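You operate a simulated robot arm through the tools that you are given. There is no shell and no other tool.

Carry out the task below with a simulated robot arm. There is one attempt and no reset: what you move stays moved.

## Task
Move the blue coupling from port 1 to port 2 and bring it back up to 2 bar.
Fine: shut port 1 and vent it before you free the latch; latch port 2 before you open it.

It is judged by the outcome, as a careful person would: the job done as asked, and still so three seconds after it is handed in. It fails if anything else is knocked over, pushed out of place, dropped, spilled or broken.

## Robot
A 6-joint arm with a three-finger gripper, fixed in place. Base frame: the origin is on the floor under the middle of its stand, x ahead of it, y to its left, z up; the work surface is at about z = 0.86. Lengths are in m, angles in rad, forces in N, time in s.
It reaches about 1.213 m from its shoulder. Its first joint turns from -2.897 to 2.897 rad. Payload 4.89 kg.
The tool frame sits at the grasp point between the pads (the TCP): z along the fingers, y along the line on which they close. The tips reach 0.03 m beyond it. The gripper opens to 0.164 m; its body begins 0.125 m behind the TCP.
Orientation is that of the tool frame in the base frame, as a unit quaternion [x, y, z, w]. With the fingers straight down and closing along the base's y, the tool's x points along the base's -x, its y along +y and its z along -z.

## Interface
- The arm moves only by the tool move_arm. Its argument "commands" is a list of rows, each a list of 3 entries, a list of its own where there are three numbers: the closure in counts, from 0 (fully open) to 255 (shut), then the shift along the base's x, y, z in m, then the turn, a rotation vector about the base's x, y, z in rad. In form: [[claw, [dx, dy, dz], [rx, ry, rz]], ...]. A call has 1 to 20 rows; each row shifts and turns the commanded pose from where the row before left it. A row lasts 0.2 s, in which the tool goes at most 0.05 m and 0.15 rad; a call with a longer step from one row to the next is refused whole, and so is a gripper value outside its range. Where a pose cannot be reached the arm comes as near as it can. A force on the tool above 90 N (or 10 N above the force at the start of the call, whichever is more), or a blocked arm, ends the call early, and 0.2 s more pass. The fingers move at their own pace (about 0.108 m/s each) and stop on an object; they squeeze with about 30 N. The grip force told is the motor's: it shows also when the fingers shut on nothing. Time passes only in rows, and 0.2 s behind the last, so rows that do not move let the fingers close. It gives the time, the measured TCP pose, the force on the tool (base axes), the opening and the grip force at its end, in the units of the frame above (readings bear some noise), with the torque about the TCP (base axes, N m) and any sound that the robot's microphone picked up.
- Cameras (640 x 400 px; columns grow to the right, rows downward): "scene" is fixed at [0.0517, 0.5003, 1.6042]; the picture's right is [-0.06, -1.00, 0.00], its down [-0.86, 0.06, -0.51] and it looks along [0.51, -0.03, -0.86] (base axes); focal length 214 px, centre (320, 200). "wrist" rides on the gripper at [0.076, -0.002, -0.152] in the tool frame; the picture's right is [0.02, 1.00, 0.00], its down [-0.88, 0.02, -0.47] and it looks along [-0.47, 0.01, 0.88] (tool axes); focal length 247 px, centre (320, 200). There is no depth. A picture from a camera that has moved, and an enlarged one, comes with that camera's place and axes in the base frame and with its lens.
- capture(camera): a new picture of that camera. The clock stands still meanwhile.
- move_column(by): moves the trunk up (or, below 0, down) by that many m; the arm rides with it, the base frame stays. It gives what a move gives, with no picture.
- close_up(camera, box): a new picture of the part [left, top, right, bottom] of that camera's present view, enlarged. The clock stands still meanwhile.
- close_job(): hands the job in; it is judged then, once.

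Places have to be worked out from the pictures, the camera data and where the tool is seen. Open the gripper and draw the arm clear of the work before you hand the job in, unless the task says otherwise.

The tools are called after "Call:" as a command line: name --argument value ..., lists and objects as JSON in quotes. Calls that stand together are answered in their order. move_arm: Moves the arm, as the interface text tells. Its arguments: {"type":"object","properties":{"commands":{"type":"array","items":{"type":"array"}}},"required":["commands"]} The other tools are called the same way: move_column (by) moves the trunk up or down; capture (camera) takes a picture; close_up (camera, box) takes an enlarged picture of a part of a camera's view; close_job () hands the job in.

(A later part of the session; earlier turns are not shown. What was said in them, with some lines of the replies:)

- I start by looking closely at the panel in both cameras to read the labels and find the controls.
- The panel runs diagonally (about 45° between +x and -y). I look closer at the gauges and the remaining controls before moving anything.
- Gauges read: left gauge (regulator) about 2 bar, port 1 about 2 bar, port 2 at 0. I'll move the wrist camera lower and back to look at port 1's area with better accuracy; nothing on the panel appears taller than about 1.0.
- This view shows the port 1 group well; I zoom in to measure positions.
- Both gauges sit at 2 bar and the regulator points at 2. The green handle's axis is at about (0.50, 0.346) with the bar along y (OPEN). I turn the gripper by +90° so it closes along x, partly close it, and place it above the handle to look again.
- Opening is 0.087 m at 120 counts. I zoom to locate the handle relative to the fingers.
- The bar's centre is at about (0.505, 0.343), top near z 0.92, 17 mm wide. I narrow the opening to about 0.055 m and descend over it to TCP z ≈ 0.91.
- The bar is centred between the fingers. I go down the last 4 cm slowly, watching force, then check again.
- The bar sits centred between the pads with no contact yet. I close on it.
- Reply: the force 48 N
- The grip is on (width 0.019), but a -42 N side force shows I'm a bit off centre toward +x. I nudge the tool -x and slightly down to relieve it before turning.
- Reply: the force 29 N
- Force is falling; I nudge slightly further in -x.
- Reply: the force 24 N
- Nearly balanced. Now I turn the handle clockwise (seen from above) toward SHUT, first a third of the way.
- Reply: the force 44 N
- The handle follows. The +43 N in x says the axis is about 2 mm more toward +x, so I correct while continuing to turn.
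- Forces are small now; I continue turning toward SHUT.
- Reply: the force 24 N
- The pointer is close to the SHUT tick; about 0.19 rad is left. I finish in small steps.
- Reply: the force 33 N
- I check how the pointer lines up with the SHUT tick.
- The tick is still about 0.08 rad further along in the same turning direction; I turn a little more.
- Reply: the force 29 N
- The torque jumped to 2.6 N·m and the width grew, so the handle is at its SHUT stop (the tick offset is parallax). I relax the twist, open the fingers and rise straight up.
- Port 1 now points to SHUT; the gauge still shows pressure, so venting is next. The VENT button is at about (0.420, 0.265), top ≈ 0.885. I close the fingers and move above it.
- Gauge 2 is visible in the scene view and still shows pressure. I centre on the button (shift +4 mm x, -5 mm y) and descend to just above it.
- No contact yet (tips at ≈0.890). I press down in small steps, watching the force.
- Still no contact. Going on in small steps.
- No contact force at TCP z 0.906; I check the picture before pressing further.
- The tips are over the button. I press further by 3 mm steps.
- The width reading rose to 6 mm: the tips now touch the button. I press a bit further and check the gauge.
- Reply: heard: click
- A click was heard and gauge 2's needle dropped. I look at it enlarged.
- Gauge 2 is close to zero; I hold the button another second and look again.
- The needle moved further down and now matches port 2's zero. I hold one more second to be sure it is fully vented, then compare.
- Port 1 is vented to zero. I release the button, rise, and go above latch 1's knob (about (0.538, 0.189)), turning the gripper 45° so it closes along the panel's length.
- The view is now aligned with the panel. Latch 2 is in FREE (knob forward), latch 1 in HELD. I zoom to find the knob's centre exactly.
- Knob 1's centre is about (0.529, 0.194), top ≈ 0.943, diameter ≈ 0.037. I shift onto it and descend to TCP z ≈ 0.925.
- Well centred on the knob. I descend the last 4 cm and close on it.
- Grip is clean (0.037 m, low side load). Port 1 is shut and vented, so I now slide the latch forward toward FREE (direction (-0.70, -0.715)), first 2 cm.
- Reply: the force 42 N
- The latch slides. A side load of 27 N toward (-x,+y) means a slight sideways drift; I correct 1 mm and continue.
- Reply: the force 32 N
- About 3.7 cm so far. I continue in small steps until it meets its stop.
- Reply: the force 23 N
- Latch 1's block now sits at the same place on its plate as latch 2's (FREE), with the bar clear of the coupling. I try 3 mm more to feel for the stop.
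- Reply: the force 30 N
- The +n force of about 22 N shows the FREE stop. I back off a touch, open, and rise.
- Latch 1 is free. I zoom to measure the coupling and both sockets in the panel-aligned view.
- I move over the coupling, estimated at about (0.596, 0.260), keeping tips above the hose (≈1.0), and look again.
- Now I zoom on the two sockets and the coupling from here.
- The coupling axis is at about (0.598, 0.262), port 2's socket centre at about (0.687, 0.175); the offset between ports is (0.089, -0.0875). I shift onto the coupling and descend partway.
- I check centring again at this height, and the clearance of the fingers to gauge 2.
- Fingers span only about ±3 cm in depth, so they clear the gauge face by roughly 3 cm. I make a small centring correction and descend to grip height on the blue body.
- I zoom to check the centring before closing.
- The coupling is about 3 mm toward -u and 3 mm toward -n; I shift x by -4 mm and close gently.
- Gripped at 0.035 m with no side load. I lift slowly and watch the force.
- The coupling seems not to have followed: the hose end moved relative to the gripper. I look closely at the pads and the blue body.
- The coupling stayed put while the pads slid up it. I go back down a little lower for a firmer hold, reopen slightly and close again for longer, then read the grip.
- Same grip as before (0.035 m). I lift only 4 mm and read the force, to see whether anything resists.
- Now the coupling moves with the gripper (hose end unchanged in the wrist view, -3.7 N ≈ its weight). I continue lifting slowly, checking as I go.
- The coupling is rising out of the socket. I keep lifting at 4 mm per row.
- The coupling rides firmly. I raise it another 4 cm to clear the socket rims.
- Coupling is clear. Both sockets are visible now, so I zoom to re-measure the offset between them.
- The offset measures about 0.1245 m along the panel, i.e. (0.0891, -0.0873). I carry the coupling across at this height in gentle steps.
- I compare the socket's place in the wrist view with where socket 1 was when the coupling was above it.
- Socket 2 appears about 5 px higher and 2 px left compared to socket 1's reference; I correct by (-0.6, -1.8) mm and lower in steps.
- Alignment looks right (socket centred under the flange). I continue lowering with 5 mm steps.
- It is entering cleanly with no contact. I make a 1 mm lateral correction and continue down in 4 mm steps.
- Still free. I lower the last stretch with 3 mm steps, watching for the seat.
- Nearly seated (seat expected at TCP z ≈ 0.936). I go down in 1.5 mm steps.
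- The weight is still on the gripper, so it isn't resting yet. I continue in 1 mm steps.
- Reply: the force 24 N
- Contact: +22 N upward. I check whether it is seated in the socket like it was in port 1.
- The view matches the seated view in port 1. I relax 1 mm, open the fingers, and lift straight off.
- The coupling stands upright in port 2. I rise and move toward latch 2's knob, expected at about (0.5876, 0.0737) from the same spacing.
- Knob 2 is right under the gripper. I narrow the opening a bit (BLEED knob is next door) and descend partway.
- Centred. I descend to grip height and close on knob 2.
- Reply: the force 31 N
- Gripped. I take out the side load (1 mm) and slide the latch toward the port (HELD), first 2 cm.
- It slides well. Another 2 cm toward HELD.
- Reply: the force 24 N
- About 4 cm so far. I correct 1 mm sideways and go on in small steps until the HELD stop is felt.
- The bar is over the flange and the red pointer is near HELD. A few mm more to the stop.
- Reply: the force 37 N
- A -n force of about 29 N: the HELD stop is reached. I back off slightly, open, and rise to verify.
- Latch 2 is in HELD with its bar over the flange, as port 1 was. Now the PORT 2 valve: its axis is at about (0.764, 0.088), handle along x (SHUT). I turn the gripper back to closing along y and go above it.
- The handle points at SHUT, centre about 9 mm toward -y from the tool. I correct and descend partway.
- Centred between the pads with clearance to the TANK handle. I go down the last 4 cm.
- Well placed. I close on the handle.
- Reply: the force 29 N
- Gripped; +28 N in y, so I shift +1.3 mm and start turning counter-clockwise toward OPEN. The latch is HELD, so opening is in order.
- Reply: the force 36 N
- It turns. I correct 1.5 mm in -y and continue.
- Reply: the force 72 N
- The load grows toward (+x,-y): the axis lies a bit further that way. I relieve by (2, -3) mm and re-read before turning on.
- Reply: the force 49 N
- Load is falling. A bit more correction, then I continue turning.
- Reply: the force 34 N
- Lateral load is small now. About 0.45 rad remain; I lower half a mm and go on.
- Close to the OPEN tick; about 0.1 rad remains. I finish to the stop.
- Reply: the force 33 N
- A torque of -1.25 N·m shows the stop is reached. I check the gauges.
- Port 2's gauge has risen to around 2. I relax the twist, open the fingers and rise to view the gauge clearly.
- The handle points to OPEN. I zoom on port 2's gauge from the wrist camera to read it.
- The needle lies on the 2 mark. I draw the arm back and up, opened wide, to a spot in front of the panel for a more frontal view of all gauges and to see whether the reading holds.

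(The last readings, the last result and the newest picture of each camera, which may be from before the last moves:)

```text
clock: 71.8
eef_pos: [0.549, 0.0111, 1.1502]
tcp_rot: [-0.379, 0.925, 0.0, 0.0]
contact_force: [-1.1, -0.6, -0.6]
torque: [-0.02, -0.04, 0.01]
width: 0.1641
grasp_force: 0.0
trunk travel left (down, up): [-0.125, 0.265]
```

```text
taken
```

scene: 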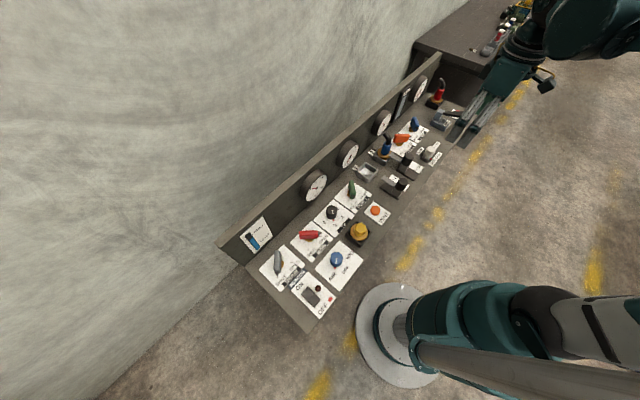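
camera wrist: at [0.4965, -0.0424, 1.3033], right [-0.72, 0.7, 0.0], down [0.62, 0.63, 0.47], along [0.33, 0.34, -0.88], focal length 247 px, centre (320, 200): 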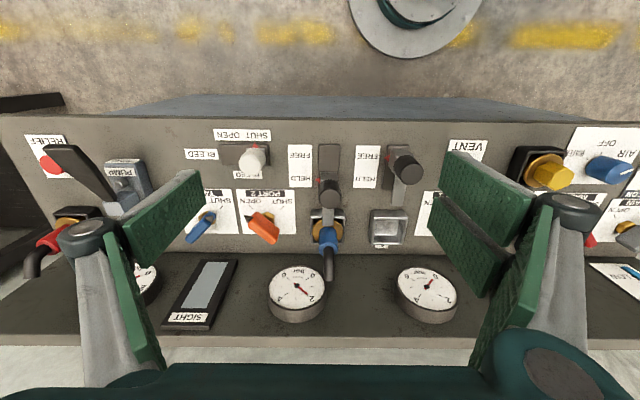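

The gauges show well from here. I enlarge the port 2 and port 1 gauges and the latch area.

Call:
close_up --camera "wrist" --box '[255, 255, 345, 330]'

Call:
close_up --camera "wrist" --box '[380, 255, 470, 330]'

Call:
close_up --camera "wrist" --box '[180, 120, 460, 280]'

Call:
close_up --camera "scene" --box '[300, 95, 420, 210]'

```text
5.33 times, centred on (300, 292) of wrist
camera zoom: at [0.4965, -0.0424, 1.3033], right [-0.72, 0.7, 0.0], down [0.62, 0.63, 0.47], along [0.33, 0.34, -0.88], focal length 1317 px, centre (427, -293)
```

zoom: 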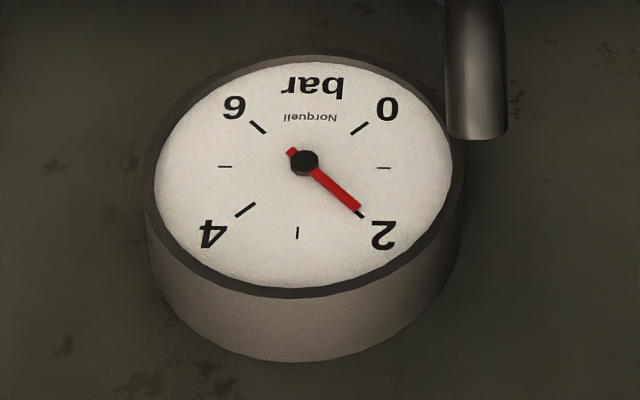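

```text
5.33 times, centred on (425, 292) of wrist
camera zoom: at [0.4965, -0.0424, 1.3033], right [-0.72, 0.7, 0.0], down [0.62, 0.63, 0.47], along [0.33, 0.34, -0.88], focal length 1317 px, centre (-240, -293)
```

zoom: 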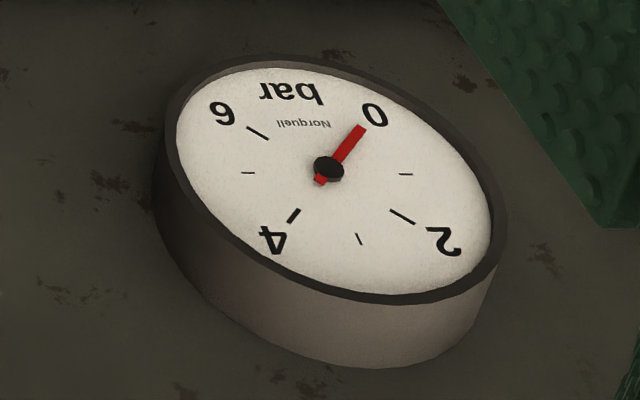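

```text
2.29 times, centred on (320, 200) of wrist
camera zoom: at [0.4965, -0.0424, 1.3033], right [-0.72, 0.7, 0.0], down [0.62, 0.63, 0.47], along [0.33, 0.34, -0.88], focal length 564 px, centre (320, 200)
```

zoom: 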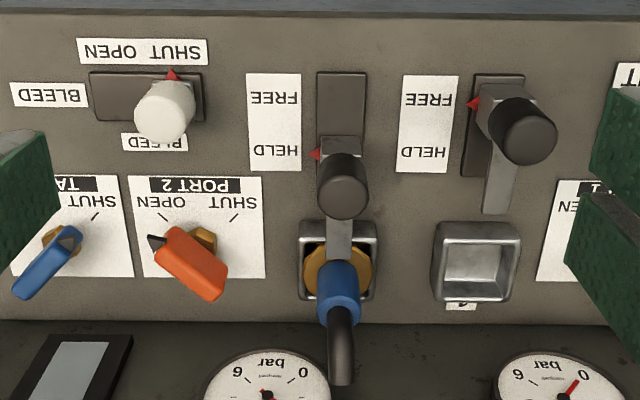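

```text
3.48 times, centred on (360, 152) of scene
camera zoom: at [0.0517, 0.5003, 1.6042], right [-0.06, -1.0, 0.0], down [-0.86, 0.06, -0.51], along [0.51, -0.03, -0.86], focal length 746 px, centre (181, 365)
```

zoom: 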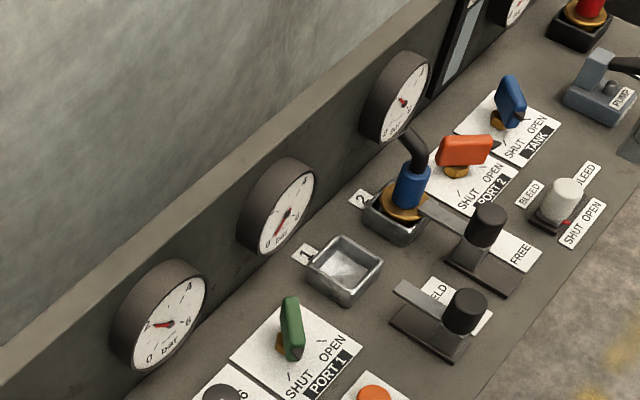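

Port 2's gauge reads exactly 2 bar, port 1 is at 0, latch 2 HELD, PORT 2 OPEN. I draw the arm up and away, wait a few seconds, and check that the reading holds.

Call:
move_arm --commands '[[0, [-0.015, -0.01, 0.035], [0, 0, 0]], [0, [-0.015, -0.01, 0.035], [0, 0, 0]], [0, [-0.015, -0.01, 0.035], [0, 0, 0]], [0, [-0.015, -0.01, 0.035], [0, 0, 0]], [0, [0, 0, 0], [0, 0, 0]], [0, [0, 0, 0], [0, 0, 0]], [0, [0, 0, 0], [0, 0, 0]], [0, [0, 0, 0], [0, 0, 0]], [0, [0, 0, 0], [0, 0, 0]], [0, [0, 0, 0], [0, 0, 0]], [0, [0, 0, 0], [0, 0, 0]], [0, [0, 0, 0], [0, 0, 0]], [0, [0, 0, 0], [0, 0, 0]], [0, [0, 0, 0], [0, 0, 0]], [0, [0, 0, 0], [0, 0, 0]], [0, [0, 0, 0], [0, 0, 0]]]'

Call:
capture --camera "wrist"

Call:
close_up --camera "wrist" --box '[230, 220, 460, 330]'

Call:
capture --camera "scene"

```text
clock: 75.2
eef_pos: [0.4893, -0.0295, 1.2935]
tcp_rot: [-0.378, 0.926, -0.001, 0.0]
contact_force: [-1.0, -0.6, 1.1]
torque: [0.01, -0.03, -0.03]
width: 0.164
grasp_force: 0.1
trunk travel left (down, up): [-0.125, 0.265]
```

```text
taken
camera wrist: at [0.4374, -0.0831, 1.4455], right [-0.72, 0.7, 0.0], down [0.61, 0.63, 0.47], along [0.33, 0.34, -0.88], focal length 247 px, centre (320, 200)
```

wrist: 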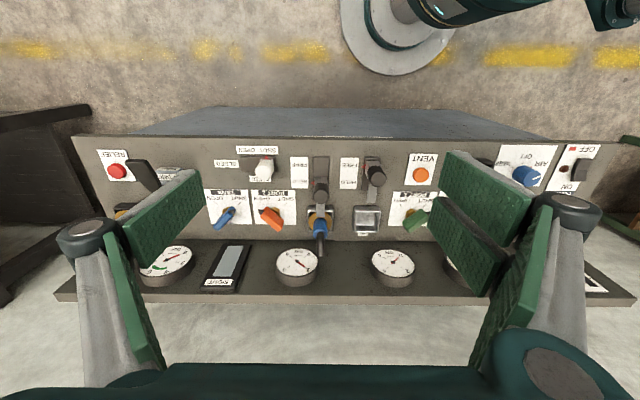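

```text
2.78 times, centred on (345, 275) of wrist
camera zoom: at [0.4374, -0.0831, 1.4455], right [-0.72, 0.7, 0.0], down [0.61, 0.63, 0.47], along [0.33, 0.34, -0.88], focal length 687 px, centre (250, -9)
```

zoom: 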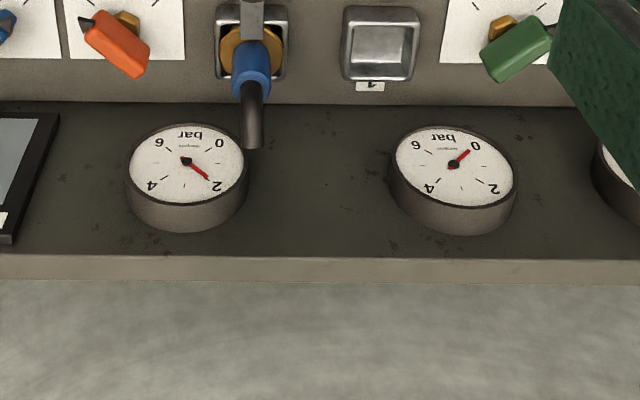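

```text
taken
```

scene: 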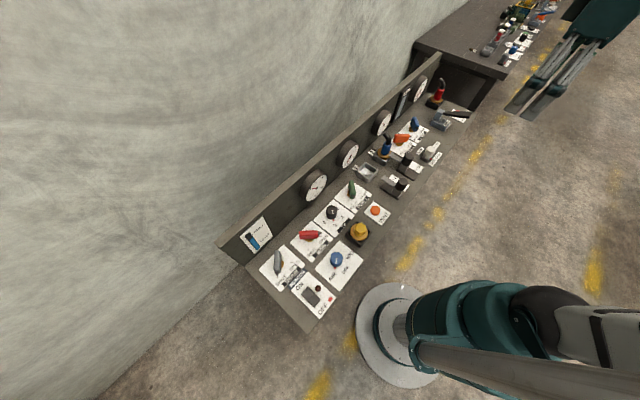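

After more than three seconds port 2 still reads 2 bar and port 1 reads 0. The coupling is latched in port 2, PORT 2 is open, and nothing else has moved. The gripper is open and clear of the panel, so I hand the job in.

Call:
close_job

```text
The job is handed in.
```

The blue coupling is now in port 2, latched, and port 2's gauge reads 2 bar. It held that for more than three seconds before I handed the job in.

I kept the order you asked for:
- **Port 1:** I shut the valve and held VENT until its gauge read 0. Only then did I free the latch and lift the coupling out.
- **Port 2:** I seated the coupling and slid its latch to HELD, then opened the valve. The regulator was already set at 2, so I didn't change it.

My grip slipped on the first lift, but the coupling stayed in its socket and came out cleanly on the second try. In the final pictures nothing else on the panel was knocked or moved, and the arm is open and clear of the work.
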